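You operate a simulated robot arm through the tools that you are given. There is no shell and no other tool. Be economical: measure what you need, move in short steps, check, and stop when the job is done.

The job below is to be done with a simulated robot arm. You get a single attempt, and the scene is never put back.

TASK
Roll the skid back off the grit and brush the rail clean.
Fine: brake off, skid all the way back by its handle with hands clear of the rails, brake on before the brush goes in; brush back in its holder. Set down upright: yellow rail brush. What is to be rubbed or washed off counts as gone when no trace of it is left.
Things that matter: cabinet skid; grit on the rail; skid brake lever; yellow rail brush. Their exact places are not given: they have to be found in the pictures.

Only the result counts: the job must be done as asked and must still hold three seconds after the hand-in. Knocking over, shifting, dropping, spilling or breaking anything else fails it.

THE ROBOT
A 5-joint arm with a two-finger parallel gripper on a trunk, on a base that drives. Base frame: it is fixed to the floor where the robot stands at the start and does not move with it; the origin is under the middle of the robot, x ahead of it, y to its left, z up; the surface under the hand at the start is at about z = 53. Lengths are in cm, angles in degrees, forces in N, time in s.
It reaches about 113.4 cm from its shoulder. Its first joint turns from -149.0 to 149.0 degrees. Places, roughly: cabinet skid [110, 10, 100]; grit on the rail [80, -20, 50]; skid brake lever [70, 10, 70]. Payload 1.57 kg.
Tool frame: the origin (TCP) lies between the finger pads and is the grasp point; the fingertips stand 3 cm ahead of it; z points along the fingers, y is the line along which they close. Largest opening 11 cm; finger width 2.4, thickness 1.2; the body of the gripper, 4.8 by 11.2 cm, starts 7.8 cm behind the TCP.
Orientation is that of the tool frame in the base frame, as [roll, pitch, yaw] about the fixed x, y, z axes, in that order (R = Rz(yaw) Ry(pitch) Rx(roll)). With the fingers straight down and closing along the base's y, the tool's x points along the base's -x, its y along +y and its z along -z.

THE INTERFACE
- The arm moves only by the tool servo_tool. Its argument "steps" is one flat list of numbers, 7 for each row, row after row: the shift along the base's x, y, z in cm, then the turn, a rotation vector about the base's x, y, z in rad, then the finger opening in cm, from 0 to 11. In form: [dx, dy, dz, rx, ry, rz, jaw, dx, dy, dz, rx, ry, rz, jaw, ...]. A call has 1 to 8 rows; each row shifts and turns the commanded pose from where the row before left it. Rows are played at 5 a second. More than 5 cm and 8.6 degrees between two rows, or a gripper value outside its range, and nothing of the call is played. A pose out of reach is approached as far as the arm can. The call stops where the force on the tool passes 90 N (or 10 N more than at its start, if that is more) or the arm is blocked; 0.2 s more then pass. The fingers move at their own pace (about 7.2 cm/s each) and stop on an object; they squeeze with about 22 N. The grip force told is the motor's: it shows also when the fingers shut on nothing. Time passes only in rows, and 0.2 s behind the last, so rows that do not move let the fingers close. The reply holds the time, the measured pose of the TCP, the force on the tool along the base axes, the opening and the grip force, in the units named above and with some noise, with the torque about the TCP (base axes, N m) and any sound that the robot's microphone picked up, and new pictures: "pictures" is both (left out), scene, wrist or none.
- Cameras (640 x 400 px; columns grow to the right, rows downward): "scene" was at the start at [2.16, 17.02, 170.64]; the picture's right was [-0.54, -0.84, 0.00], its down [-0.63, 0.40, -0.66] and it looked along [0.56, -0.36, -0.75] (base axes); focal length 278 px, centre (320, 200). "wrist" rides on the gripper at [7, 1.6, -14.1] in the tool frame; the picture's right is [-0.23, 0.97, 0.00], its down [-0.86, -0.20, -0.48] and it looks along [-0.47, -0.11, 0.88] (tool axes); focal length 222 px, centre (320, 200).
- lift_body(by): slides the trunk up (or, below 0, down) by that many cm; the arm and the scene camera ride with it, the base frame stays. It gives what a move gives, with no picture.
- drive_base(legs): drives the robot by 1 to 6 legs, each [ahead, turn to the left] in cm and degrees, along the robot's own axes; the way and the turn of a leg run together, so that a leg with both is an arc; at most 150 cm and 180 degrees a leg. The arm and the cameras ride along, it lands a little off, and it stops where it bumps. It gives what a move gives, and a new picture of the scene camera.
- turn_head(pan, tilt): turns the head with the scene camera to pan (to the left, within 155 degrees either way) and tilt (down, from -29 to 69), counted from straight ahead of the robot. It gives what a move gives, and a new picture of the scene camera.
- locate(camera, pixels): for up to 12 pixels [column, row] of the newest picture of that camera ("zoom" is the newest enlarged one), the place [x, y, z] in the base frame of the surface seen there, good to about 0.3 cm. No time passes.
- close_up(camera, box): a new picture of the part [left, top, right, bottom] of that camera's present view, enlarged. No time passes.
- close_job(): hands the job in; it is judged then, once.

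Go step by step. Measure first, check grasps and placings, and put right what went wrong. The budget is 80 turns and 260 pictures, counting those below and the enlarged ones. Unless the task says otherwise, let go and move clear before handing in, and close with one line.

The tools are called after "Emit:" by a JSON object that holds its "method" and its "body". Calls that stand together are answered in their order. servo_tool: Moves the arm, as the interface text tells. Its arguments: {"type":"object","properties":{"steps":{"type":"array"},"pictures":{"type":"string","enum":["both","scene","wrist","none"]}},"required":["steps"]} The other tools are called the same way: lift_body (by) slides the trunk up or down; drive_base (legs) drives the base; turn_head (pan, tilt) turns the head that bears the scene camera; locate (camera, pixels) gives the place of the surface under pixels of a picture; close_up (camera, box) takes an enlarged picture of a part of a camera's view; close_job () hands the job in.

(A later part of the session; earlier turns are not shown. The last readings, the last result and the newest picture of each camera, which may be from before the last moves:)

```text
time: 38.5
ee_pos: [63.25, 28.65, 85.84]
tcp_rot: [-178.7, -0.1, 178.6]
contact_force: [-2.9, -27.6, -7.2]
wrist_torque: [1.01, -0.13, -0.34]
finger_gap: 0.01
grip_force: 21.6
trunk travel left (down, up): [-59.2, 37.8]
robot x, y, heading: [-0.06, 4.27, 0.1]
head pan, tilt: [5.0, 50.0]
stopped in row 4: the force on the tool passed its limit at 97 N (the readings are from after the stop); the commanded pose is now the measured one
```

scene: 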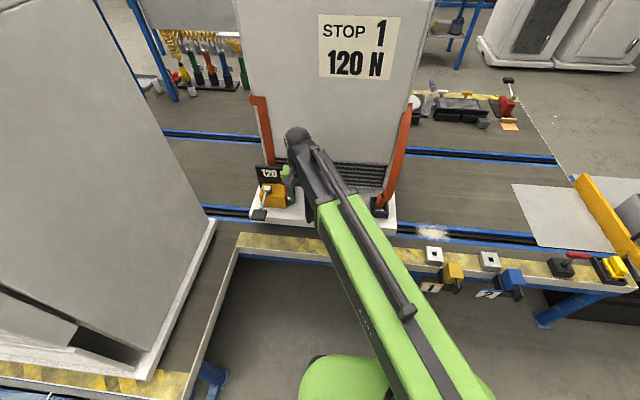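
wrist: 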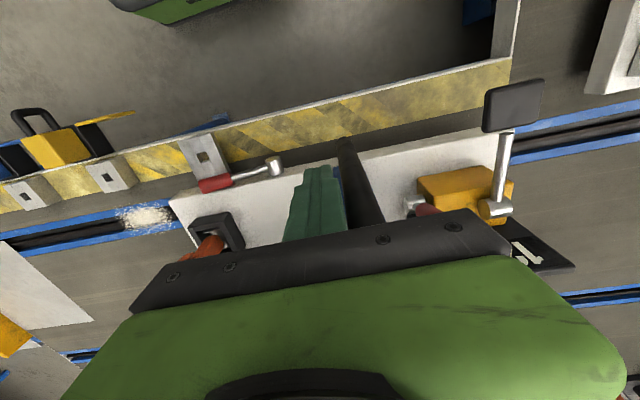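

The push peaked at 97 N with no motion, so this is the hard end stop. I'll back off, rise, and measure the lever before setting the brake.

Emit:
{"method": "servo_tool", "body": {"steps": [0, -1, 0, 0, 0, 0, 2, 0, -1, 0, 0, 0, 0, 4, 0, 0, 0, 0, 0, 0, 5], "pictures": "none"}}

Emit:
{"method": "lift_body", "body": {"by": 10}}

Emit:
{"method": "servo_tool", "body": {"steps": [1, -3, 0, 0, 0, 0.149, 5, 1, -3, 0, 0, 0, 0.149, 5, 1, -3, 0, 0, 0, 0.149, 5, 0.5, -3, 0, 0, 0, 0.149, 5, 0, -3, 0, 0, 0, 0.149, 5, 0, -2, 0, 0, 0, 0.149, 5, 0, -1, 0, 0, 0, 0.149, 5, 0, -1, 0, 0, 0, 0.149, 5], "pictures": "none"}}

Emit:
{"method": "servo_tool", "body": {"steps": [0, 0, 0, 0, 0, 0.149, 5, 0, 0, 0, 0, 0, 0.149, 5, 0, 0, 0, 0, 0, 0.08, 5, 0, 0, 0, 0, 0, 0, 5], "pictures": "both"}}

```text
time: 39.3
ee_pos: [63.26, 26.93, 85.92]
tcp_rot: [-178.9, -0.2, 178.7]
contact_force: [-6.7, -20.7, -2.0]
wrist_torque: [0.76, -0.25, -0.01]
finger_gap: 3.21
grip_force: 0.0
trunk travel left (down, up): [-59.2, 37.8]
robot x, y, heading: [-0.12, 4.6, 0.0]
head pan, tilt: [5.0, 50.0]
```

```text
time: 40.6
ee_pos: [63.32, 27.23, 95.95]
tcp_rot: [-179.0, -0.3, 178.8]
contact_force: [0.0, 0.2, -1.1]
wrist_torque: [0.0, 0.02, -0.01]
finger_gap: 4.99
grip_force: 0.0
trunk travel left (down, up): [-69.2, 27.8]
robot x, y, heading: [-0.26, 4.08, 0.0]
head pan, tilt: [5.0, 50.0]
```

```text
time: 42.4
ee_pos: [66.8, 8.35, 96.06]
tcp_rot: [-178.8, -0.1, -112.6]
contact_force: [-0.5, -0.2, -0.4]
wrist_torque: [0.01, 0.0, -0.01]
finger_gap: 5.01
grip_force: 0.0
trunk travel left (down, up): [-69.2, 27.8]
robot x, y, heading: [0.39, 4.13, 0.3]
head pan, tilt: [5.0, 50.0]
```

```text
time: 43.4
ee_pos: [66.83, 8.24, 95.81]
tcp_rot: [-178.9, -0.2, -91.1]
contact_force: [0.0, -0.2, 0.6]
wrist_torque: [-0.02, 0.0, -0.01]
finger_gap: 5.02
grip_force: 0.0
trunk travel left (down, up): [-69.2, 27.8]
robot x, y, heading: [0.28, 4.32, 0.0]
head pan, tilt: [5.0, 50.0]
```

scene: 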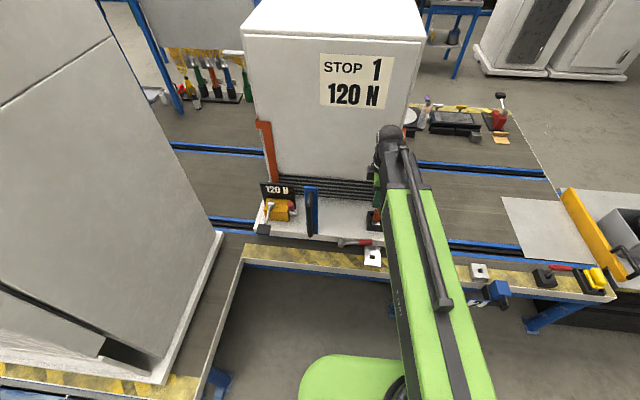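
wrist: 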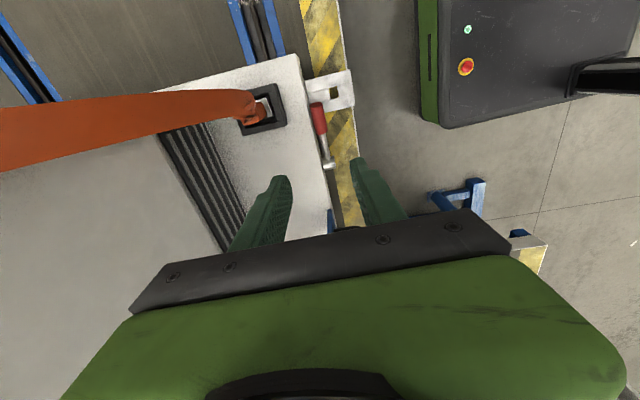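

Emit:
{"method": "close_up", "body": {"camera": "wrist", "box": [260, 60, 420, 160]}}

Emit:
{"method": "locate", "body": {"camera": "wrist", "pixels": [[318, 107], [320, 130], [324, 150], [328, 164], [310, 100], [310, 110], [300, 120], [327, 112], [340, 92], [326, 200], [262, 105]]}}

```text
4.00 times, centred on (340, 110) of wrist
```

zoom: 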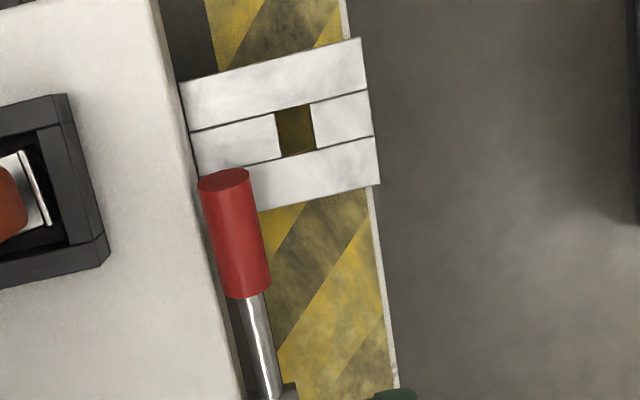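

```text
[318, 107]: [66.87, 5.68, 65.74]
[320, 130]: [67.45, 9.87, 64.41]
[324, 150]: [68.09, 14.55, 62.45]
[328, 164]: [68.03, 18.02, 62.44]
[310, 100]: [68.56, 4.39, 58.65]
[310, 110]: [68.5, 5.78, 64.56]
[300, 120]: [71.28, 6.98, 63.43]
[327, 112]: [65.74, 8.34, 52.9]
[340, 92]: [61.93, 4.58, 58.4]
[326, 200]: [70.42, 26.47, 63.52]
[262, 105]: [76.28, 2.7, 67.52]
```

The knob lies at about (67.3, 5–10, 64.5), just above deck level (63.5). I'll lower, pinch its upper part with the fingers closing along x, and swing it up.

Emit:
{"method": "servo_tool", "body": {"steps": [0.5, -2.2, 0, 0, 0, 0, 5, 0, 0, 0, 0, 0, 0, 5], "pictures": "none"}}

Emit:
{"method": "lift_body", "body": {"by": -24}}

Emit:
{"method": "close_up", "body": {"camera": "wrist", "box": [200, 80, 440, 230]}}

Emit:
{"method": "locate", "body": {"camera": "zoom", "pixels": [[320, 150], [330, 190], [300, 240], [340, 230], [280, 200]]}}

```text
time: 44.0
ee_pos: [67.34, 5.95, 95.87]
tcp_rot: [-178.9, -0.2, -91.1]
contact_force: [0.4, -0.4, -0.4]
wrist_torque: [-0.02, 0.01, 0.02]
finger_gap: 5.02
grip_force: 0.1
trunk travel left (down, up): [-69.2, 27.8]
robot x, y, heading: [0.05, 4.27, -0.2]
head pan, tilt: [5.0, 50.0]
```

```text
time: 46.5
ee_pos: [67.18, 6.07, 71.99]
tcp_rot: [-178.9, -0.2, -91.3]
contact_force: [0.8, -0.1, 0.5]
wrist_torque: [0.0, -0.04, -0.01]
finger_gap: 5.01
grip_force: 0.0
trunk travel left (down, up): [-45.2, 51.8]
robot x, y, heading: [-0.12, 4.28, -0.2]
head pan, tilt: [5.0, 50.0]
```

```text
2.67 times, centred on (320, 155) of wrist
```

zoom: 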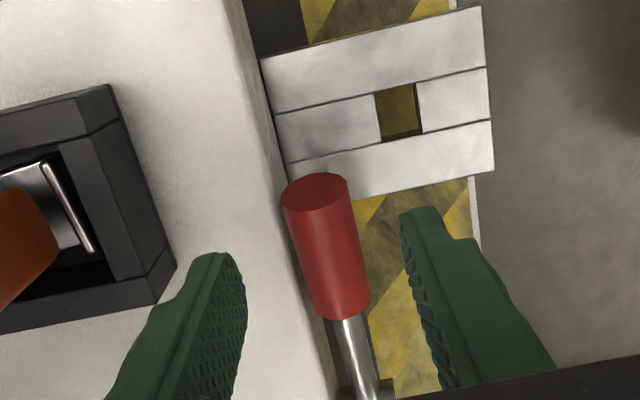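

```text
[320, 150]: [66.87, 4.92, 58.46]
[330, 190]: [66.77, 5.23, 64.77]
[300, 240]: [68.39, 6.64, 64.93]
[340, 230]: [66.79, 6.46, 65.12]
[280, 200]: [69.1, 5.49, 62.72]
```

Emit:
{"method": "servo_tool", "body": {"steps": [0.2, 0.7, 0, 0, 0, 0, 5], "pictures": "none"}}

Emit:
{"method": "lift_body", "body": {"by": -5.1}}

Emit:
{"method": "servo_tool", "body": {"steps": [0, 0, 0, 0, 0, 0, 3, 0, 0, 0, 0, 0, 0, 1.5, 0, 0, 0, 0, 0, 0, 1.5, 0, 0, 0, 0, 0, 0, 1.5], "pictures": "wrist"}}

```text
time: 46.9
ee_pos: [67.52, 6.95, 72.04]
tcp_rot: [-178.9, -0.2, -91.2]
contact_force: [0.1, -0.4, 0.0]
wrist_torque: [0.01, 0.02, 0.02]
finger_gap: 5.02
grip_force: 0.1
trunk travel left (down, up): [-45.2, 51.8]
robot x, y, heading: [0.36, 4.27, 0.1]
head pan, tilt: [5.0, 50.0]
```

```text
time: 47.8
ee_pos: [67.46, 6.9, 66.87]
tcp_rot: [-179.0, -0.3, -91.2]
contact_force: [-0.2, -0.4, 0.2]
wrist_torque: [-0.03, -0.02, -0.02]
finger_gap: 5.0
grip_force: 0.1
trunk travel left (down, up): [-40.1, 56.9]
robot x, y, heading: [0.11, 4.15, 0.2]
head pan, tilt: [5.0, 50.0]
```

```text
time: 48.8
ee_pos: [67.42, 6.81, 66.95]
tcp_rot: [-179.0, -0.2, -91.3]
contact_force: [-2.9, 0.8, -1.6]
wrist_torque: [-0.05, 0.09, -0.13]
finger_gap: 2.55
grip_force: 36.9
trunk travel left (down, up): [-40.1, 56.9]
robot x, y, heading: [-0.05, 4.36, 0.1]
head pan, tilt: [5.0, 50.0]
```

wrist: 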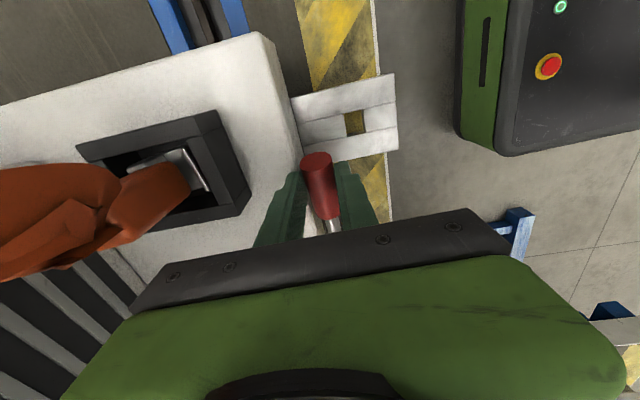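

The knob is pinched: the gap is 2.55. I'll swing it up around the pivot near (18.3, 61.3).

Emit:
{"method": "servo_tool", "body": {"steps": [0, 0.5, 1.45, 0, 0, 0, 1.5, 0, 0.68, 1.4, 0, 0, 0, 1.5, 0, 0.86, 1.28, 0, 0, 0, 1.5, 0, 1.02, 1.16, 0, 0, 0, 1.5, 0, 1.16, 1.02, 0, 0, 0, 1.5, 0, 1.28, 0.86, 0, 0, 0, 1.5, 0, 0, 0, 0, 0, 0, 1.5], "pictures": "wrist"}}

```text
time: 50.4
ee_pos: [67.63, 12.45, 66.84]
tcp_rot: [-178.8, -0.1, -91.1]
contact_force: [-0.8, 1.8, 0.2]
wrist_torque: [-0.15, -0.01, -0.02]
finger_gap: 1.44
grip_force: 0.1
out of reach, approached as far as the arm can: row 1, 2, 3, 4, 5, 6
trunk travel left (down, up): [-40.1, 56.9]
robot x, y, heading: [0.06, 4.1, -0.2]
head pan, tilt: [5.0, 50.0]
```

wrist: 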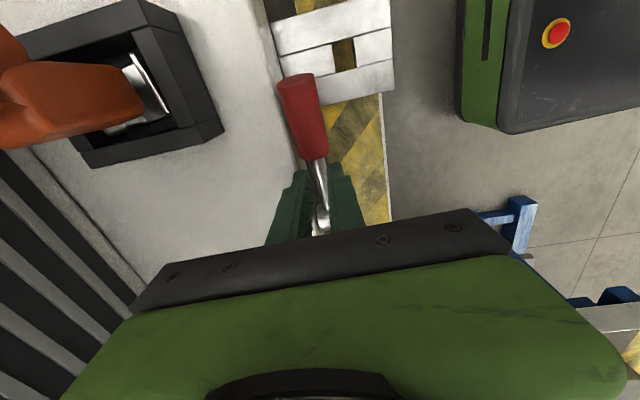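

The knob slipped out because the arm can't move vertically this close in, so the lever stayed down. I'll open, rise with the trunk, and back the base off 20 cm for a better workspace.

Emit:
{"method": "servo_tool", "body": {"steps": [0, 0, 0, 0, 0, 0, 5, 0, 0, 0, 0, 0, 0, 5, 0, 0, 0, 0, 0, 0, 5], "pictures": "none"}}

Emit:
{"method": "lift_body", "body": {"by": 14}}

Emit:
{"method": "drive_base", "body": {"legs": [[-20, 0]]}}

Emit:
{"method": "servo_tool", "body": {"steps": [5, 0, 0, 0, 0, 0, 5, 5, 0, 0, 0, 0, 0, 5, 5, 0, 0, 0, 0, 0, 5, 3, 0, 0, 0, 0, 0, 5, 0, 0, 0, 0, 0, 0, 5, 0, 0, -3, 0, 0, 0, 5, 0, 0, 0, 0, 0, 0, 5]}}

```text
time: 51.2
ee_pos: [67.51, 12.39, 66.94]
tcp_rot: [-178.9, -0.1, -91.2]
contact_force: [-0.2, 0.6, -0.4]
wrist_torque: [0.0, 0.01, 0.01]
finger_gap: 5.02
grip_force: 0.1
trunk travel left (down, up): [-40.1, 56.9]
robot x, y, heading: [0.06, 4.41, -0.2]
head pan, tilt: [5.0, 50.0]
```

```text
time: 52.9
ee_pos: [67.5, 12.34, 80.86]
tcp_rot: [-178.9, -0.2, -91.3]
contact_force: [0.7, 0.4, -1.4]
wrist_torque: [0.0, 0.0, -0.01]
finger_gap: 5.01
grip_force: 0.1
trunk travel left (down, up): [-54.1, 42.9]
robot x, y, heading: [-0.04, 4.13, -0.2]
head pan, tilt: [5.0, 50.0]
```

```text
time: 54.5
ee_pos: [47.55, 12.0, 80.98]
tcp_rot: [-178.9, -0.2, -91.3]
contact_force: [0.0, -0.5, 0.3]
wrist_torque: [0.0, 0.04, 0.0]
finger_gap: 5.01
grip_force: 0.1
trunk travel left (down, up): [-54.1, 42.9]
robot x, y, heading: [-20.04, 4.14, 0.0]
head pan, tilt: [5.0, 50.0]
```

scene: 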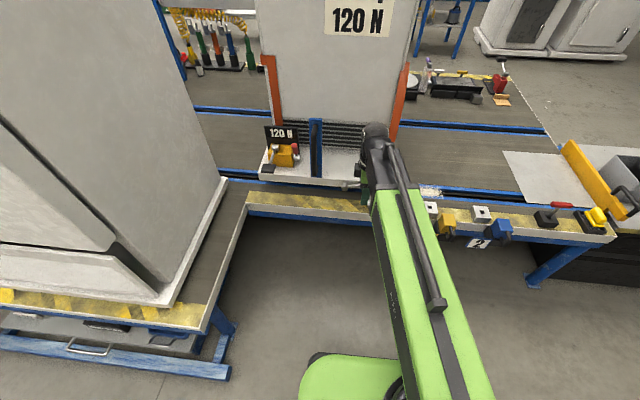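

```text
time: 56.1
ee_pos: [65.72, 12.19, 80.87]
tcp_rot: [-179.1, -0.2, -91.3]
contact_force: [-0.8, -0.3, 0.0]
wrist_torque: [0.02, 0.03, -0.02]
finger_gap: 5.01
grip_force: 0.1
out of reach, approached as far as the arm can: row 6
trunk travel left (down, up): [-54.1, 42.9]
robot x, y, heading: [-20.24, 4.42, 0.0]
head pan, tilt: [5.0, 50.0]
```

scene: 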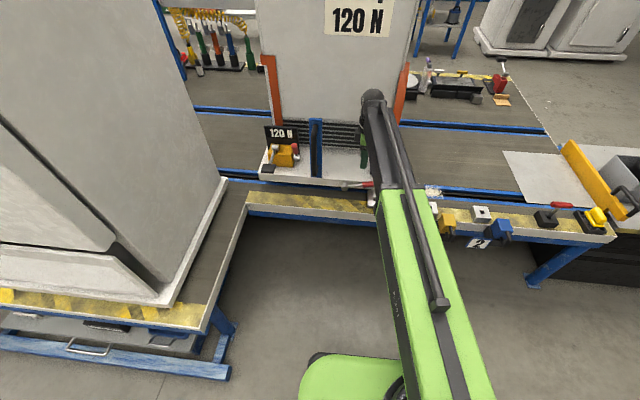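
wrist: 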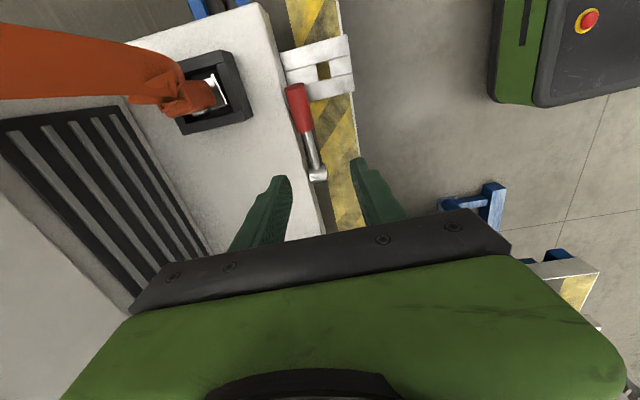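

The arm only moves horizontally and z comes from the trunk, so I'll alternate trunk lifts and y-shifts. First I'll re-pinch the knob.

Emit:
{"method": "servo_tool", "body": {"steps": [1.7, -2.7, 0, 0, 0, 0, 5, 0, -2.6, 0, 0, 0, 0, 5, 0, 0, 0, 0, 0, 0, 5], "pictures": "none"}}

Emit:
{"method": "lift_body", "body": {"by": -13}}

Emit:
{"method": "close_up", "body": {"camera": "wrist", "box": [200, 80, 440, 230]}}

```text
time: 56.9
ee_pos: [67.29, 6.83, 80.85]
tcp_rot: [-178.9, -0.2, -91.3]
contact_force: [0.5, 0.4, 0.4]
wrist_torque: [0.04, -0.01, -0.02]
finger_gap: 5.02
grip_force: 0.0
trunk travel left (down, up): [-54.1, 42.9]
robot x, y, heading: [-20.38, 4.32, 0.1]
head pan, tilt: [5.0, 50.0]
```

```text
time: 58.5
ee_pos: [67.37, 6.8, 67.9]
tcp_rot: [-178.8, -0.2, -91.3]
contact_force: [-0.4, -1.0, -0.6]
wrist_torque: [0.01, -0.02, 0.03]
finger_gap: 5.03
grip_force: 0.1
trunk travel left (down, up): [-41.1, 55.9]
robot x, y, heading: [-20.05, 3.86, 0.0]
head pan, tilt: [5.0, 50.0]
```

```text
2.67 times, centred on (320, 155) of wrist
```

zoom: 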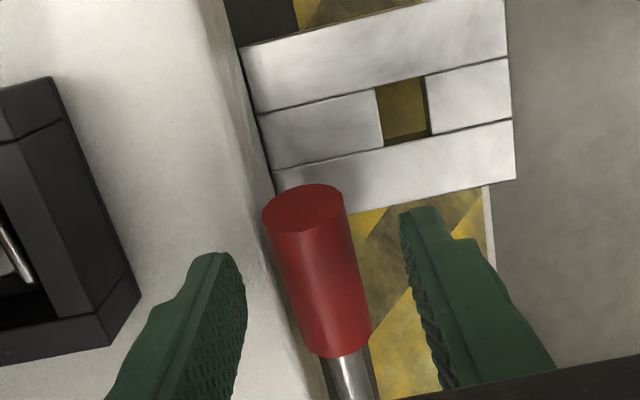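

Emit:
{"method": "lift_body", "body": {"by": -1.1}}

Emit:
{"method": "servo_tool", "body": {"steps": [0, 0, 0, 0, 0, 0, 3, 0, 0, 0, 0, 0, 0, 1.5, 0, 0, 0, 0, 0, 0, 1.5], "pictures": "none"}}

Emit:
{"method": "lift_body", "body": {"by": 2}}

Emit:
{"method": "servo_tool", "body": {"steps": [0, 0.8, 0, 0, 0, 0, 1.5], "pictures": "wrist"}}

```text
time: 59.1
ee_pos: [67.24, 6.67, 66.67]
tcp_rot: [-179.0, -0.3, -91.3]
contact_force: [0.0, -0.4, 0.3]
wrist_torque: [0.0, 0.0, 0.0]
finger_gap: 5.01
grip_force: 0.1
trunk travel left (down, up): [-40.0, 57.0]
robot x, y, heading: [-20.06, 4.4, 0.0]
head pan, tilt: [5.0, 50.0]
```

```text
time: 59.9
ee_pos: [67.33, 6.76, 66.79]
tcp_rot: [-178.9, -0.3, -91.2]
contact_force: [14.5, -0.2, 5.9]
wrist_torque: [0.07, -0.45, -0.02]
finger_gap: 2.8
grip_force: 7.2
trunk travel left (down, up): [-40.0, 57.0]
robot x, y, heading: [-20.05, 3.96, -0.0]
head pan, tilt: [5.0, 50.0]
```

```text
time: 60.5
ee_pos: [67.28, 6.88, 68.67]
tcp_rot: [-179.0, -0.2, -91.3]
contact_force: [14.3, 4.2, -1.4]
wrist_torque: [0.31, -0.43, 0.14]
finger_gap: 2.85
grip_force: 7.1
trunk travel left (down, up): [-42.0, 55.0]
robot x, y, heading: [-20.1, 4.4, 0.2]
head pan, tilt: [5.0, 50.0]
```

```text
time: 60.9
ee_pos: [67.35, 7.43, 68.77]
tcp_rot: [-179.0, -0.3, -91.5]
contact_force: [15.4, -7.7, 1.4]
wrist_torque: [-0.27, -0.47, 0.11]
finger_gap: 2.92
grip_force: 8.2
trunk travel left (down, up): [-42.0, 55.0]
robot x, y, heading: [-19.78, 4.07, 0.1]
head pan, tilt: [5.0, 50.0]
```

wrist: 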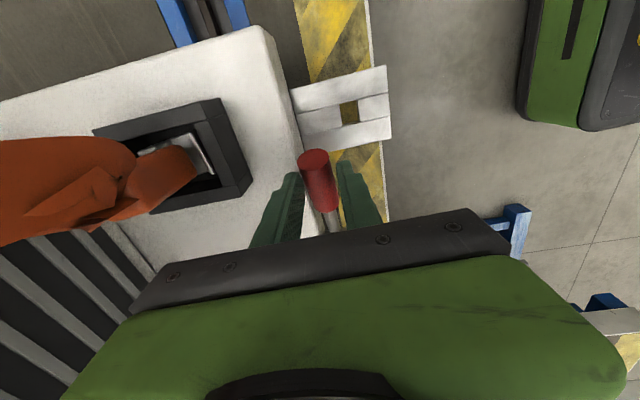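

The knob is following. I'll continue the alternation.

Emit:
{"method": "servo_tool", "body": {"steps": [0.3, 0.3, 0, 0, 0, 0, 1.5, 0, 0, 0, 0, 0, 0, 1.5], "pictures": "none"}}

Emit:
{"method": "lift_body", "body": {"by": 1.5}}

Emit:
{"method": "servo_tool", "body": {"steps": [0, 1, 0, 0, 0, 0, 1.5, 0, 0, 0, 0, 0, 0, 1.5], "pictures": "none"}}

Emit:
{"method": "lift_body", "body": {"by": 1.5}}

Emit:
{"method": "servo_tool", "body": {"steps": [0, 1.4, 0, 0, 0, 0, 1.5, 0, 0, 0, 0, 0, 0, 1.5], "pictures": "wrist"}}

```text
time: 61.5
ee_pos: [67.51, 7.93, 68.63]
tcp_rot: [-179.1, -0.2, -91.3]
contact_force: [0.3, -6.1, -2.2]
wrist_torque: [-0.56, 0.06, -0.04]
finger_gap: 2.54
grip_force: 33.4
trunk travel left (down, up): [-42.0, 55.0]
robot x, y, heading: [-20.43, 4.27, 0.1]
head pan, tilt: [5.0, 50.0]
```

```text
time: 62.2
ee_pos: [67.52, 7.92, 70.37]
tcp_rot: [-178.9, -0.2, -91.3]
contact_force: [-7.0, 2.4, 3.4]
wrist_torque: [0.56, 0.24, -0.1]
finger_gap: 2.58
grip_force: 21.3
trunk travel left (down, up): [-43.5, 53.5]
robot x, y, heading: [-20.13, 4.54, 0.1]
head pan, tilt: [5.0, 50.0]
```

```text
time: 62.8
ee_pos: [67.36, 8.65, 70.36]
tcp_rot: [-178.8, -0.5, -91.5]
contact_force: [-4.3, -30.8, 15.2]
wrist_torque: [-1.21, 0.14, -0.03]
finger_gap: 2.55
grip_force: 37.0
trunk travel left (down, up): [-43.5, 53.5]
robot x, y, heading: [-19.96, 4.39, -0.2]
head pan, tilt: [5.0, 50.0]
```

```text
time: 63.4
ee_pos: [67.51, 9.23, 71.71]
tcp_rot: [-179.0, 0.0, -91.3]
contact_force: [-12.1, 8.7, -7.7]
wrist_torque: [0.45, 0.37, 0.14]
finger_gap: 2.46
grip_force: 36.2
trunk travel left (down, up): [-45.0, 52.0]
robot x, y, heading: [-19.83, 4.27, -0.1]
head pan, tilt: [5.0, 50.0]
```

```text
time: 64.0
ee_pos: [67.6, 10.56, 71.71]
tcp_rot: [-178.9, -0.1, -91.3]
contact_force: [0.0, 0.0, 0.2]
wrist_torque: [0.03, -0.01, -0.02]
finger_gap: 1.5
grip_force: 0.1
trunk travel left (down, up): [-45.0, 52.0]
robot x, y, heading: [-19.83, 4.32, 0.2]
head pan, tilt: [5.0, 50.0]
```

wrist: 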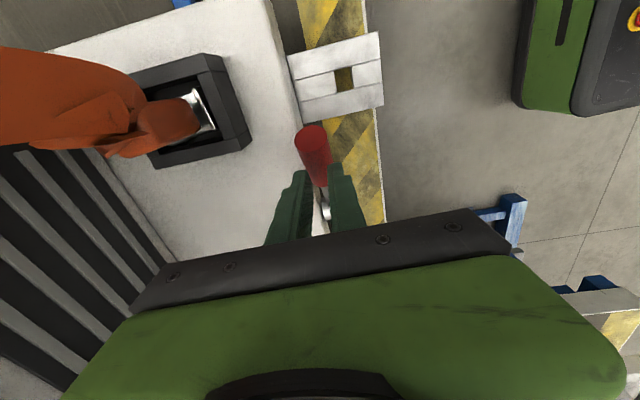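

Emit:
{"method": "locate", "body": {"camera": "wrist", "pixels": [[309, 134], [312, 155], [318, 178], [324, 205]]}}

Emit:
{"method": "close_up", "body": {"camera": "scene", "box": [260, 130, 420, 230]}}

```text
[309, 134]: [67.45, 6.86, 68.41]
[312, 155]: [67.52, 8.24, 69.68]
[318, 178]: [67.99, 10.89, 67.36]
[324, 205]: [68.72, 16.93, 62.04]
```

```text
4.00 times, centred on (340, 180) of scene
```

zoom: 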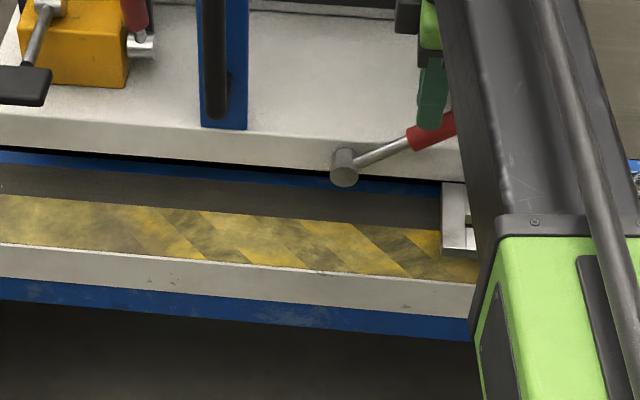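

The lever now stands about 30° up and stays there. I'll rise, go behind its end on the -y side with closed fingers, and push it upright.

Emit:
{"method": "lift_body", "body": {"by": 5}}

Emit:
{"method": "servo_tool", "body": {"steps": [0, -3.5, 0, 0, 0, 0, 0, 0, -3.5, 0, 0, 0, 0, 0, 0, 0, 0, 0, 0, 0, 0], "pictures": "none"}}

Emit:
{"method": "lift_body", "body": {"by": -7.2}}

Emit:
{"method": "servo_tool", "body": {"steps": [0, 1, 0, 0, 0, 0, 0, 0, 1, 0, 0, 0, 0, 0, 0, 1, 0, 0, 0, 0, 0, 0, 1, 0, 0, 0, 0, 0, 0, 1, 0, 0, 0, 0, 0, 0, 1, 0, 0, 0, 0, 0], "pictures": "wrist"}}

```text
time: 64.9
ee_pos: [67.65, 10.42, 76.85]
tcp_rot: [-179.0, -0.3, -91.2]
contact_force: [-0.2, -0.8, -0.4]
wrist_torque: [0.01, 0.01, -0.03]
finger_gap: 1.48
grip_force: 0.1
trunk travel left (down, up): [-50.0, 47.0]
robot x, y, heading: [-19.82, 4.04, 0.2]
head pan, tilt: [5.0, 50.0]
```

```text
time: 65.7
ee_pos: [67.43, 3.36, 76.73]
tcp_rot: [-178.9, -0.1, -91.4]
contact_force: [-0.5, 0.4, 0.7]
wrist_torque: [0.0, 0.0, 0.0]
finger_gap: 0.0
grip_force: 21.5
trunk travel left (down, up): [-50.0, 47.0]
robot x, y, heading: [-19.92, 4.32, 0.1]
head pan, tilt: [5.0, 50.0]
```

```text
time: 66.8
ee_pos: [67.49, 3.42, 69.69]
tcp_rot: [-178.8, -0.2, -91.3]
contact_force: [-0.8, -0.1, 0.0]
wrist_torque: [0.01, 0.01, 0.02]
finger_gap: 0.02
grip_force: 21.1
trunk travel left (down, up): [-42.8, 54.2]
robot x, y, heading: [-19.88, 4.18, 0.1]
head pan, tilt: [5.0, 50.0]
```

```text
time: 68.2
ee_pos: [67.46, 9.58, 69.53]
tcp_rot: [-179.0, -0.1, -91.3]
contact_force: [-0.2, 0.4, -0.2]
wrist_torque: [0.02, -0.01, 0.01]
finger_gap: 0.03
grip_force: 21.5
trunk travel left (down, up): [-42.8, 54.2]
robot x, y, heading: [-20.09, 4.1, 0.2]
head pan, tilt: [5.0, 50.0]
```

wrist: 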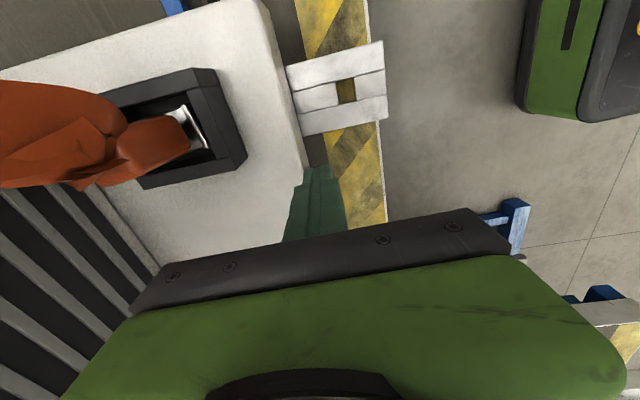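

The lever is riding up ahead of the fingers, which now hide it. I'll keep pushing toward upright in small steps.

Emit:
{"method": "servo_tool", "body": {"steps": [0, 1, 0, 0, 0, 0, 0, 0, 1, 0, 0, 0, 0, 0, 0, 1, 0, 0, 0, 0, 0, 0, 1, 0, 0, 0, 0, 0, 0, 1, 0, 0, 0, 0, 0, 0, 0.7, 0, 0, 0, 0, 0, 0, 0, 0, 0, 0, 0, 0], "pictures": "none"}}

Emit:
{"method": "close_up", "body": {"camera": "scene", "box": [260, 130, 420, 230]}}

```text
time: 69.8
ee_pos: [67.52, 15.2, 69.48]
tcp_rot: [-178.9, -0.2, -91.3]
contact_force: [0.1, -0.7, 0.0]
wrist_torque: [0.04, 0.02, 0.03]
finger_gap: 0.0
grip_force: 21.7
trunk travel left (down, up): [-42.8, 54.2]
robot x, y, heading: [-20.12, 4.19, -0.2]
head pan, tilt: [5.0, 50.0]
```

```text
4.00 times, centred on (340, 180) of scene
```

zoom: 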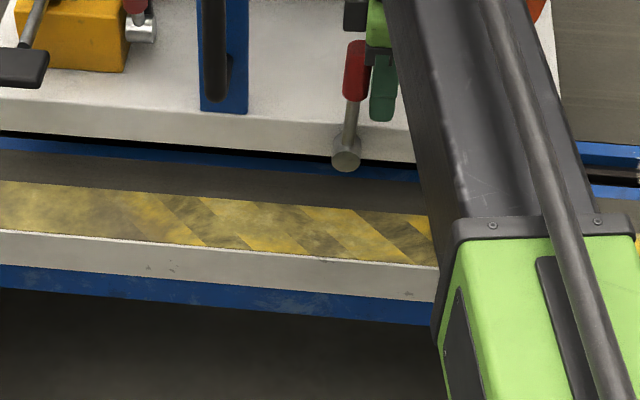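

Nearly upright. I'll nudge until there is a stop or a clear force.

Emit:
{"method": "servo_tool", "body": {"steps": [0, 0.4, 0, 0, 0, 0, 0, 0, 0.4, 0, 0, 0, 0, 0, 0, 0.4, 0, 0, 0, 0, 0, 0, 0, 0, 0, 0, 0, 0], "pictures": "none"}}

Emit:
{"method": "close_up", "body": {"camera": "scene", "box": [300, 130, 380, 180]}}

Emit:
{"method": "locate", "body": {"camera": "zoom", "pixels": [[370, 210], [360, 280], [350, 370]]}}

```text
time: 70.8
ee_pos: [67.51, 15.72, 69.6]
tcp_rot: [-179.0, -0.5, -91.5]
contact_force: [-5.3, -46.1, -3.1]
wrist_torque: [1.32, -0.12, -0.1]
finger_gap: 0.0
grip_force: 21.1
trunk travel left (down, up): [-42.8, 54.2]
robot x, y, heading: [-19.86, 3.82, -0.0]
head pan, tilt: [5.0, 50.0]
```

```text
8.00 times, centred on (340, 155) of scene
```

zoom: 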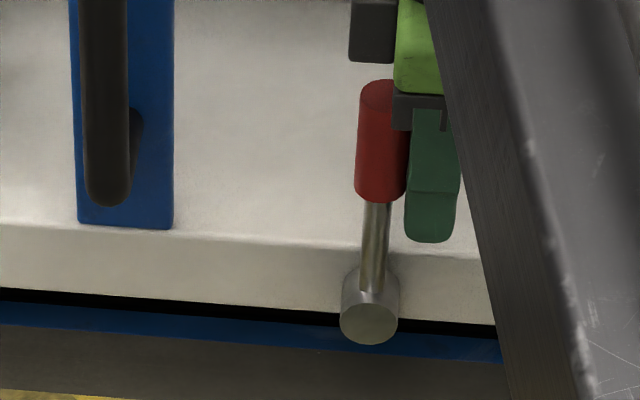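

```text
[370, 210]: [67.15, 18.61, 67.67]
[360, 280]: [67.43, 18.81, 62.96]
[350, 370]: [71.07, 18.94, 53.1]
```

The lever is upright at its stop (46 N), so the brake is on with the skid at its end stop. Now I'll back off, raise the arm, and drive nearer to the brush at about (62,-86.5).

Emit:
{"method": "servo_tool", "body": {"steps": [0, -2, 0, 0, 0, 0, 0, 0, -2, 0, 0, 0, 0, 3, 0, 0, 0, 0, 0, 0, 5], "pictures": "none"}}

Emit:
{"method": "lift_body", "body": {"by": 30}}

Emit:
{"method": "servo_tool", "body": {"steps": [-5, -1, 0, 0, 0, 0, 5, -5, -1, 0, 0, 0, 0, 5, -5, -1, 0, 0, 0, 0, 5, -5, -1, 0, 0, 0, 0, 5, 0, 0, 0, 0, 0, 0, 5], "pictures": "none"}}

Emit:
{"method": "close_up", "body": {"camera": "scene", "box": [250, 130, 410, 230]}}

Emit:
{"method": "drive_base", "body": {"legs": [[0, -45], [30, 0]]}}

```text
time: 71.6
ee_pos: [67.41, 12.37, 69.6]
tcp_rot: [-178.9, -0.1, -91.2]
contact_force: [0.3, 0.2, 0.0]
wrist_torque: [-0.02, -0.01, 0.03]
finger_gap: 4.99
grip_force: 0.1
trunk travel left (down, up): [-42.8, 54.2]
robot x, y, heading: [-20.23, 3.98, -0.1]
head pan, tilt: [5.0, 50.0]
```

```text
time: 74.6
ee_pos: [67.41, 12.42, 99.47]
tcp_rot: [-179.1, -0.3, -91.3]
contact_force: [-0.5, 0.5, 0.8]
wrist_torque: [0.02, 0.01, -0.02]
finger_gap: 5.01
grip_force: 0.0
trunk travel left (down, up): [-72.8, 24.2]
robot x, y, heading: [-19.9, 4.22, 0.1]
head pan, tilt: [5.0, 50.0]
```

```text
refused: row 1 steps farther than a row can; nothing moved
```

```text
4.00 times, centred on (330, 180) of scene
```

zoom: 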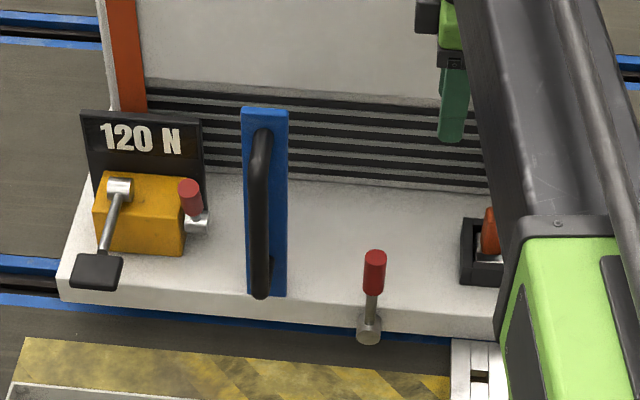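

```text
time: 78.8
ee_pos: [67.2, -75.63, 99.43]
tcp_rot: [-179.0, -0.2, -137.8]
contact_force: [0.0, 0.6, -0.4]
wrist_torque: [0.02, 0.01, 0.03]
finger_gap: 5.02
grip_force: 0.1
trunk travel left (down, up): [-72.8, 24.2]
robot x, y, heading: [1.16, -17.66, -46.1]
head pan, tilt: [5.0, 50.0]
```

scene: 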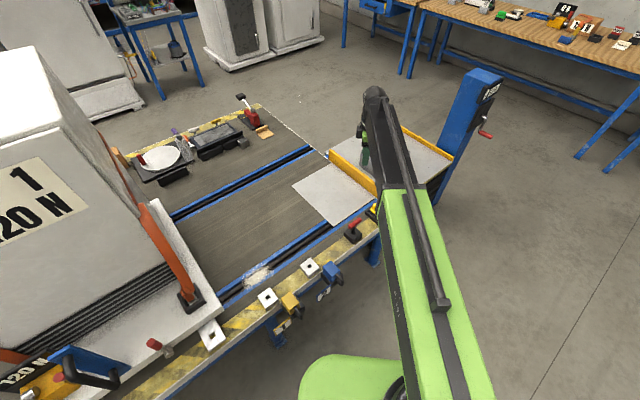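

The brake lever is upright and the skid is back. I'll look down at the brush.

Emit:
{"method": "servo_tool", "body": {"steps": [-3, -2, 0, 0, 0, -0.149, 5, -3, -2, 0, 0, 0, -0.149, 5, 0, -2, 0, 0, 0, -0.149, 5, 0, -2, 0, 0, 0, -0.149, 5, 0, 0, 0, 0, 0, -0.149, 5, 0, 0, 0, 0, 0, -0.05, 5], "pictures": "wrist"}}

Emit:
{"method": "close_up", "body": {"camera": "wrist", "box": [240, 60, 480, 210]}}

```text
time: 80.2
ee_pos: [61.23, -83.76, 99.61]
tcp_rot: [-179.0, -0.2, 176.5]
contact_force: [0.6, -0.3, -0.1]
wrist_torque: [-0.02, 0.03, 0.0]
finger_gap: 5.0
grip_force: 0.0
trunk travel left (down, up): [-72.8, 24.2]
robot x, y, heading: [1.15, -17.44, -46.2]
head pan, tilt: [5.0, 50.0]
```

wrist: 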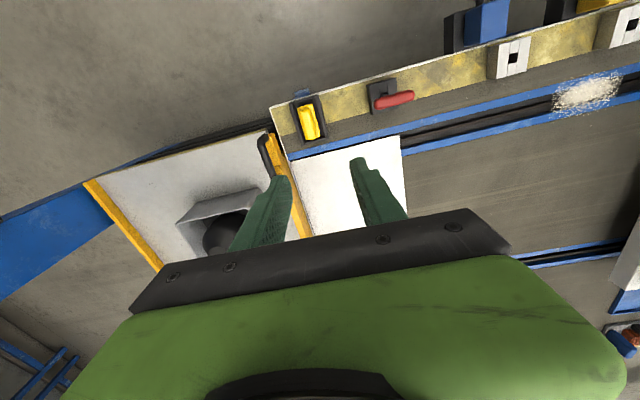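

```text
2.67 times, centred on (360, 135) of wrist
```

zoom: 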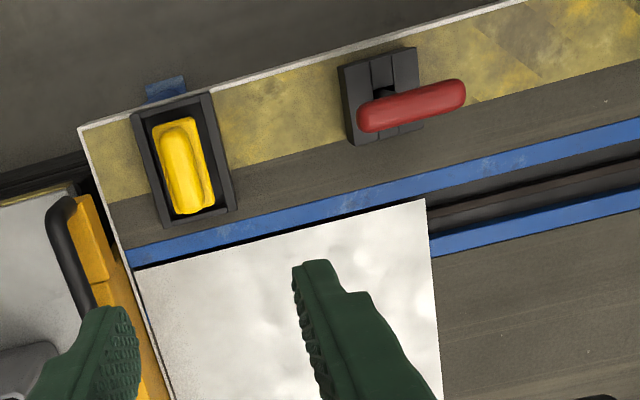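

Emit:
{"method": "locate", "body": {"camera": "zoom", "pixels": [[175, 128], [185, 170], [190, 205], [160, 150], [210, 165], [200, 200], [140, 120], [205, 100], [232, 205], [170, 225], [120, 210], [395, 110]]}}

Emit:
{"method": "close_up", "body": {"camera": "wrist", "box": [270, 80, 350, 130]}}

Emit:
{"method": "close_up", "body": {"camera": "wrist", "box": [480, 20, 640, 120]}}

Emit:
{"method": "locate", "body": {"camera": "zoom", "pixels": [[320, 280], [430, 320], [540, 250], [400, 230], [430, 280], [450, 360], [580, 280], [250, 330], [600, 220]]}}

```text
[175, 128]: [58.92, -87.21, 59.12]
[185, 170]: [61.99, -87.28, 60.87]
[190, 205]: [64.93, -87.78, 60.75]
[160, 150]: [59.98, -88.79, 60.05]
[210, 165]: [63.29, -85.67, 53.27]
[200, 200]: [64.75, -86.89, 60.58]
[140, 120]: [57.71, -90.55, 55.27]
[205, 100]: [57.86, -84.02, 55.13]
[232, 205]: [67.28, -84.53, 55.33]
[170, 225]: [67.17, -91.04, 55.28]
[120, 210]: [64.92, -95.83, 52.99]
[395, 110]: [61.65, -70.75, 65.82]
```

```text
8.00 times, centred on (310, 105) of wrist
```

zoom: 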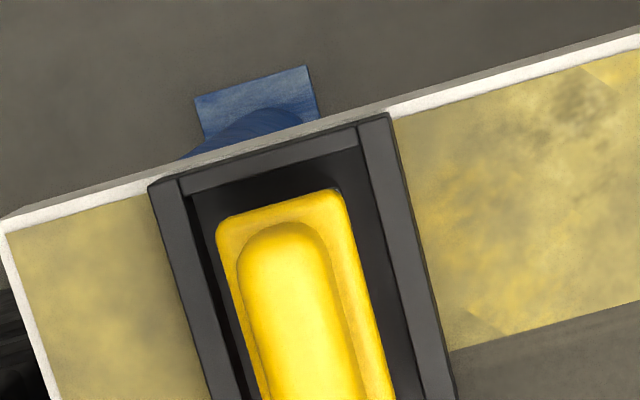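

```text
4.00 times, centred on (560, 70) of wrist
```

zoom: 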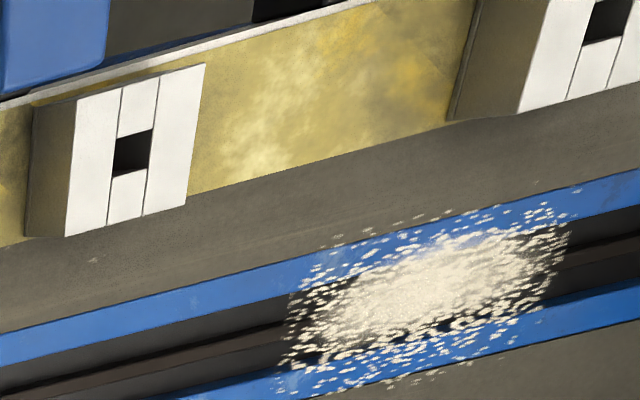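

```text
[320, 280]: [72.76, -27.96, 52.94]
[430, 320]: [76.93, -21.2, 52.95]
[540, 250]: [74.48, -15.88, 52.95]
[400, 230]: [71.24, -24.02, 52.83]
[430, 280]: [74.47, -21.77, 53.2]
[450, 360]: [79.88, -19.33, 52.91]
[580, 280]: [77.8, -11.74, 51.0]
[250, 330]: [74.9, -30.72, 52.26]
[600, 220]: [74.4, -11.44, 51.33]
```

Brush: the grip runs along x from 58.9 to 65 at y≈-87.3, with its top at z≈61, and the tray rim is at 55.3. The grit spans x 70.5–79.5 and y -28 to -15 at z≈53. I'll align over the brush and descend.

Emit:
{"method": "servo_tool", "body": {"steps": [0.8, -1.8, 0, 0, 0, 0.061, 6.5, 0, -1.8, 0, 0, 0, 0, 6.5, 0, 0, 0, 0, 0, 0, 6.5], "pictures": "none"}}

Emit:
{"method": "lift_body", "body": {"by": -30}}

Emit:
{"method": "servo_tool", "body": {"steps": [0, 0, 0, 0, 0, 0, 6.5], "pictures": "wrist"}}

Emit:
{"method": "close_up", "body": {"camera": "wrist", "box": [200, 80, 440, 230]}}

```text
time: 81.0
ee_pos: [62.06, -87.34, 99.64]
tcp_rot: [-178.9, -0.2, -179.8]
contact_force: [0.5, -0.2, 0.5]
wrist_torque: [0.01, 0.01, -0.03]
finger_gap: 6.49
grip_force: 0.2
trunk travel left (down, up): [-72.8, 24.2]
robot x, y, heading: [1.11, -17.44, -46.0]
head pan, tilt: [5.0, 50.0]
```

```text
time: 84.0
ee_pos: [62.15, -87.38, 69.58]
tcp_rot: [-179.0, -0.2, -179.7]
contact_force: [-0.1, 0.0, 0.0]
wrist_torque: [-0.02, 0.02, -0.02]
finger_gap: 6.49
grip_force: 0.1
trunk travel left (down, up): [-42.8, 54.2]
robot x, y, heading: [1.64, -17.59, -46.0]
head pan, tilt: [5.0, 50.0]
```

```text
time: 84.4
ee_pos: [62.09, -87.32, 69.6]
tcp_rot: [-178.9, -0.1, -179.9]
contact_force: [0.9, 0.1, 0.1]
wrist_torque: [0.03, -0.01, -0.02]
finger_gap: 6.5
grip_force: 0.0
trunk travel left (down, up): [-42.8, 54.2]
robot x, y, heading: [1.11, -18.0, -46.1]
head pan, tilt: [5.0, 50.0]
```

wrist: 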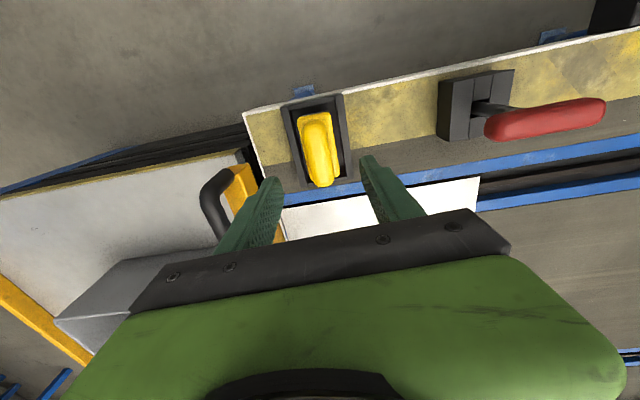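

```text
2.67 times, centred on (320, 155) of wrist
```

zoom: 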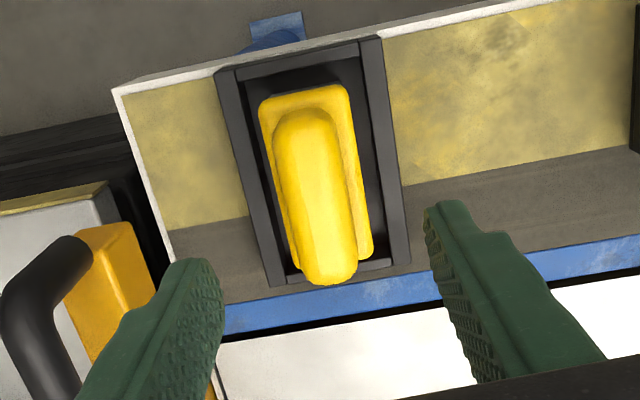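

The -y finger side is close to the black gate handle (zoom (30,290)). I'll measure that and the brush before going lower.

Emit:
{"method": "locate", "body": {"camera": "zoom", "pixels": [[70, 250], [30, 300], [110, 240], [110, 290], [310, 150], [325, 260], [305, 95], [345, 110], [365, 240], [268, 130]]}}

Emit:
{"method": "close_up", "body": {"camera": "scene", "box": [320, 150, 440, 225]}}

```text
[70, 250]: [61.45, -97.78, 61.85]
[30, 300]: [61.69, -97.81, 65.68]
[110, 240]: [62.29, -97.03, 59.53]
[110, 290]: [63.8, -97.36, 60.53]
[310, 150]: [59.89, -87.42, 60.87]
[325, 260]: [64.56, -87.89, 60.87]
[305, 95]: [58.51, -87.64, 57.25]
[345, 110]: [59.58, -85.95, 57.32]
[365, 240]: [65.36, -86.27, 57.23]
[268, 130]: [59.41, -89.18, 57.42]
```

```text
5.33 times, centred on (380, 188) of scene
```

zoom: 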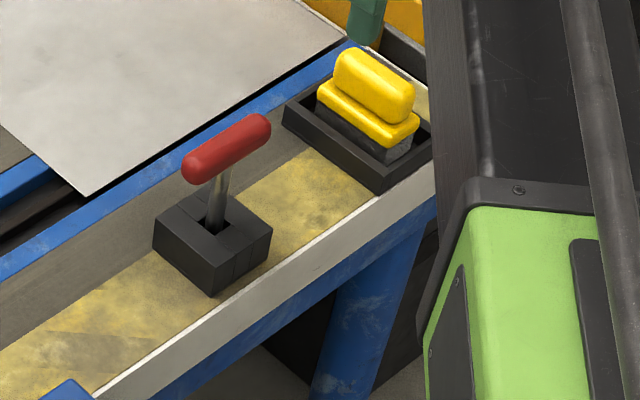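

The gate is clear (y=-97). Brush centre is (62.1,-87.55), its base shoulder at z 57.3, its top at 60.9. I'll lower to TCP z≈61 and grip.

Emit:
{"method": "servo_tool", "body": {"steps": [0, -0.25, 0, 0, 0, 0, 6], "pictures": "none"}}

Emit:
{"method": "lift_body", "body": {"by": -8.6}}

Emit:
{"method": "servo_tool", "body": {"steps": [0, 0, 0, 0, 0, 0, 4, 0, 0, 0, 0, 0, 0, 1, 0, 0, 0, 0, 0, 0, 1, 0, 0, 0, 0, 0, 0, 1], "pictures": "wrist"}}

```text
time: 84.8
ee_pos: [62.11, -87.6, 69.5]
tcp_rot: [-179.0, -0.2, -179.8]
contact_force: [-0.1, 0.2, 0.2]
wrist_torque: [0.0, -0.02, -0.02]
finger_gap: 6.02
grip_force: 0.1
trunk travel left (down, up): [-42.8, 54.2]
robot x, y, heading: [1.35, -17.95, -46.3]
head pan, tilt: [5.0, 50.0]
```

```text
time: 86.0
ee_pos: [62.1, -87.58, 61.01]
tcp_rot: [-179.0, -0.2, -179.8]
contact_force: [0.0, 0.6, -0.7]
wrist_torque: [0.04, 0.01, -0.03]
finger_gap: 6.0
grip_force: 0.0
trunk travel left (down, up): [-34.2, 62.8]
robot x, y, heading: [1.33, -17.45, -46.3]
head pan, tilt: [5.0, 50.0]
```

```text
time: 87.0
ee_pos: [62.1, -87.46, 60.99]
tcp_rot: [-178.8, -0.2, -179.8]
contact_force: [0.2, 0.7, 1.4]
wrist_torque: [-0.01, -0.02, 0.01]
finger_gap: 2.56
grip_force: 21.7
trunk travel left (down, up): [-34.2, 62.8]
robot x, y, heading: [1.18, -17.6, -46.4]
head pan, tilt: [5.0, 50.0]
```

wrist: 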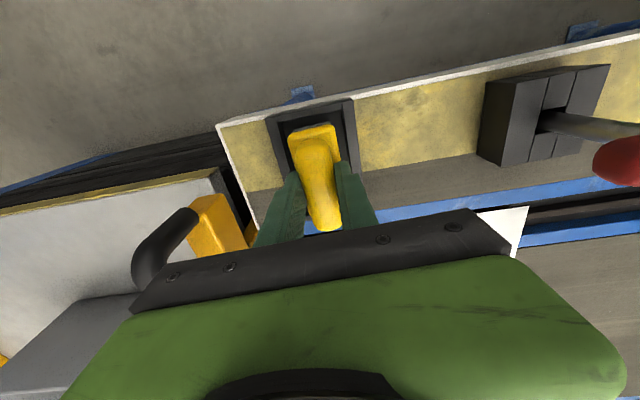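

Brush gripped (gap 2.56). I'll lift it and carry it to the rail right of the grit.

Emit:
{"method": "lift_body", "body": {"by": 18}}

Emit:
{"method": "servo_tool", "body": {"steps": [4.5, 0, 0, 0, 0, 0, 1, 4.5, 0, 0, 0, 0, 0, 1, 2, 4, 0, 0, 0, 0, 1, 0, 5, 0, 0, 0, 0, 1, 0, 5, 0, 0, 0, 0, 1, 0, 5, 0, 0, 0, 0, 1, 0, 5, 0, 0, 0, 0, 1, 0, 5, 0, 0, 0, 0, 1], "pictures": "none"}}

Emit:
{"method": "servo_tool", "body": {"steps": [0, 5, 0, 0, 0, 0, 1, 0, 5, 0, 0, 0, 0, 1, 0, 5, 0, 0, 0, 0, 1, 0, 5, 0, 0, 0, 0, 1, 0, 4, 0, 0, 0, 0, 1, 0, 0, 0, 0, 0, 0, 1], "pictures": "both"}}

```text
time: 89.0
ee_pos: [62.06, -87.47, 78.92]
tcp_rot: [-179.0, -0.2, -179.8]
contact_force: [0.3, -0.2, 0.5]
wrist_torque: [-0.02, 0.01, 0.02]
finger_gap: 1.0
grip_force: 0.0
trunk travel left (down, up): [-52.2, 44.8]
robot x, y, heading: [1.36, -17.18, -46.0]
head pan, tilt: [5.0, 50.0]
```

```text
time: 90.8
ee_pos: [70.45, -55.93, 78.91]
tcp_rot: [-178.9, -0.2, -179.9]
contact_force: [-0.4, 0.0, -1.0]
wrist_torque: [0.04, -0.01, -0.02]
finger_gap: 1.01
grip_force: 0.1
out of reach, approached as far as the arm can: row 1, 2
trunk travel left (down, up): [-52.2, 44.8]
robot x, y, heading: [1.14, -17.86, -46.0]
head pan, tilt: [5.0, 50.0]
```

```text
time: 92.2
ee_pos: [70.34, -31.65, 78.88]
tcp_rot: [-178.9, -0.2, -179.8]
contact_force: [-0.4, 0.3, -0.4]
wrist_torque: [-0.01, 0.0, 0.01]
finger_gap: 1.0
grip_force: 0.0
trunk travel left (down, up): [-52.2, 44.8]
robot x, y, heading: [1.22, -17.57, -46.2]
head pan, tilt: [5.0, 50.0]
```

scene: 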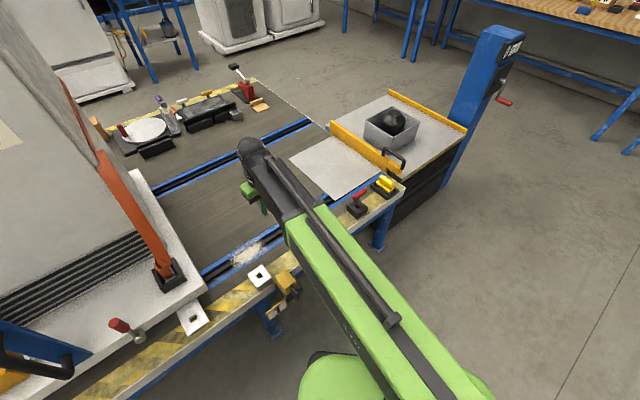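
wrist: 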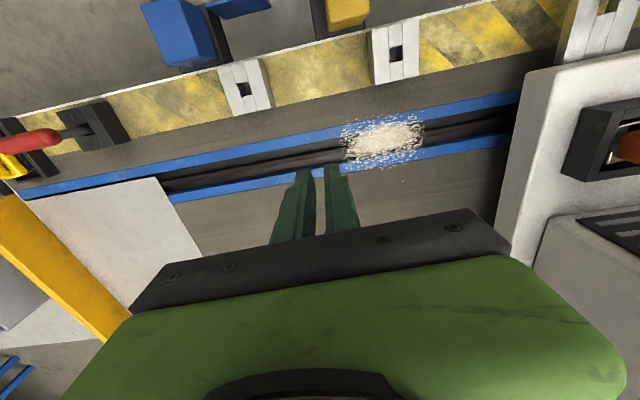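

The brush slipped out: the gap is 1.0 and it still sits in its tray at scene (386,184). I'll go back and look at it before regripping deeper.

Emit:
{"method": "servo_tool", "body": {"steps": [0, -5, 0, 0, 0, 0, 4, 0, -5, 0, 0, 0, 0, 6, 0, -5, 0, 0, 0, 0, 6, 0, -5, 0, 0, 0, 0, 6, 0, -5, 0, 0, 0, 0, 6, 0, -5, 0, 0, 0, 0, 6, 0, -5, 0, 0, 0, 0, 6, 0, -5, 0, 0, 0, 0, 6], "pictures": "none"}}

Emit:
{"method": "servo_tool", "body": {"steps": [-4, -3, 0, 0, 0, 0, 6, -4, -3, 0, 0, 0, 0, 6, 0, -4, 0, 0, 0, 0, 6, 0, -4, 0, 0, 0, 0, 6, 0, 0, 0, 0, 0, 0, 6], "pictures": "wrist"}}

Emit:
{"method": "close_up", "body": {"camera": "wrist", "box": [240, 70, 400, 170]}}

Emit:
{"method": "close_up", "body": {"camera": "scene", "box": [340, 150, 440, 212]}}

```text
time: 94.0
ee_pos: [70.57, -71.77, 78.9]
tcp_rot: [-179.0, -0.2, -179.8]
contact_force: [0.8, 0.5, 0.0]
wrist_torque: [-0.02, 0.01, 0.02]
finger_gap: 6.01
grip_force: 0.0
out of reach, approached as far as the arm can: row 5
trunk travel left (down, up): [-52.2, 44.8]
robot x, y, heading: [1.15, -17.72, -46.1]
head pan, tilt: [5.0, 50.0]
```

```text
time: 95.2
ee_pos: [62.27, -85.64, 79.0]
tcp_rot: [-179.0, -0.2, -179.9]
contact_force: [0.3, 0.2, 0.0]
wrist_torque: [0.01, -0.01, -0.01]
finger_gap: 5.99
grip_force: 0.0
out of reach, approached as far as the arm can: row 1
trunk travel left (down, up): [-52.2, 44.8]
robot x, y, heading: [1.47, -17.55, -46.1]
head pan, tilt: [5.0, 50.0]
```

wrist: 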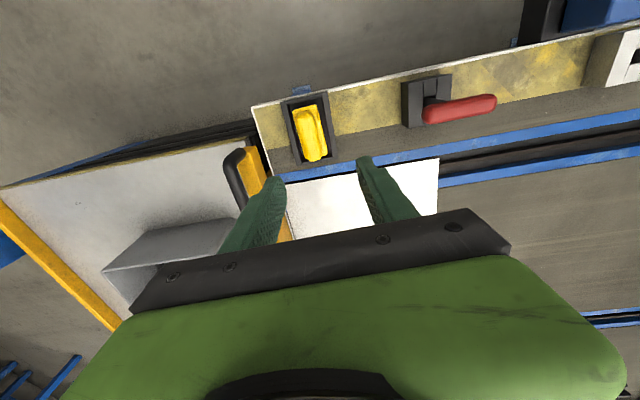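

```text
4.00 times, centred on (320, 120) of wrist
```

zoom: 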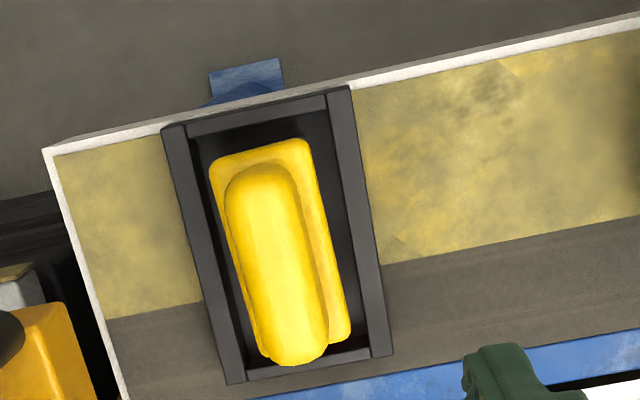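

```text
6.40 times, centred on (390, 181) of scene
```

zoom: 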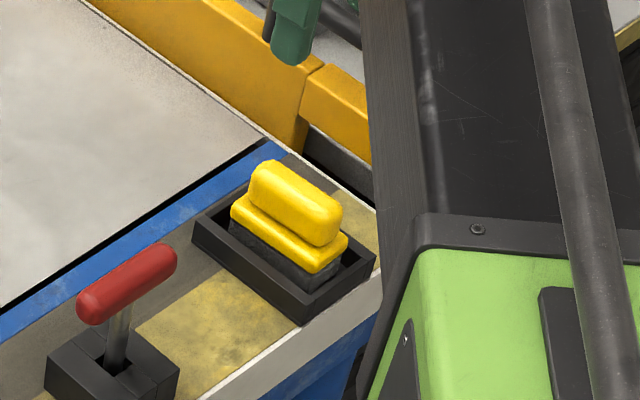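

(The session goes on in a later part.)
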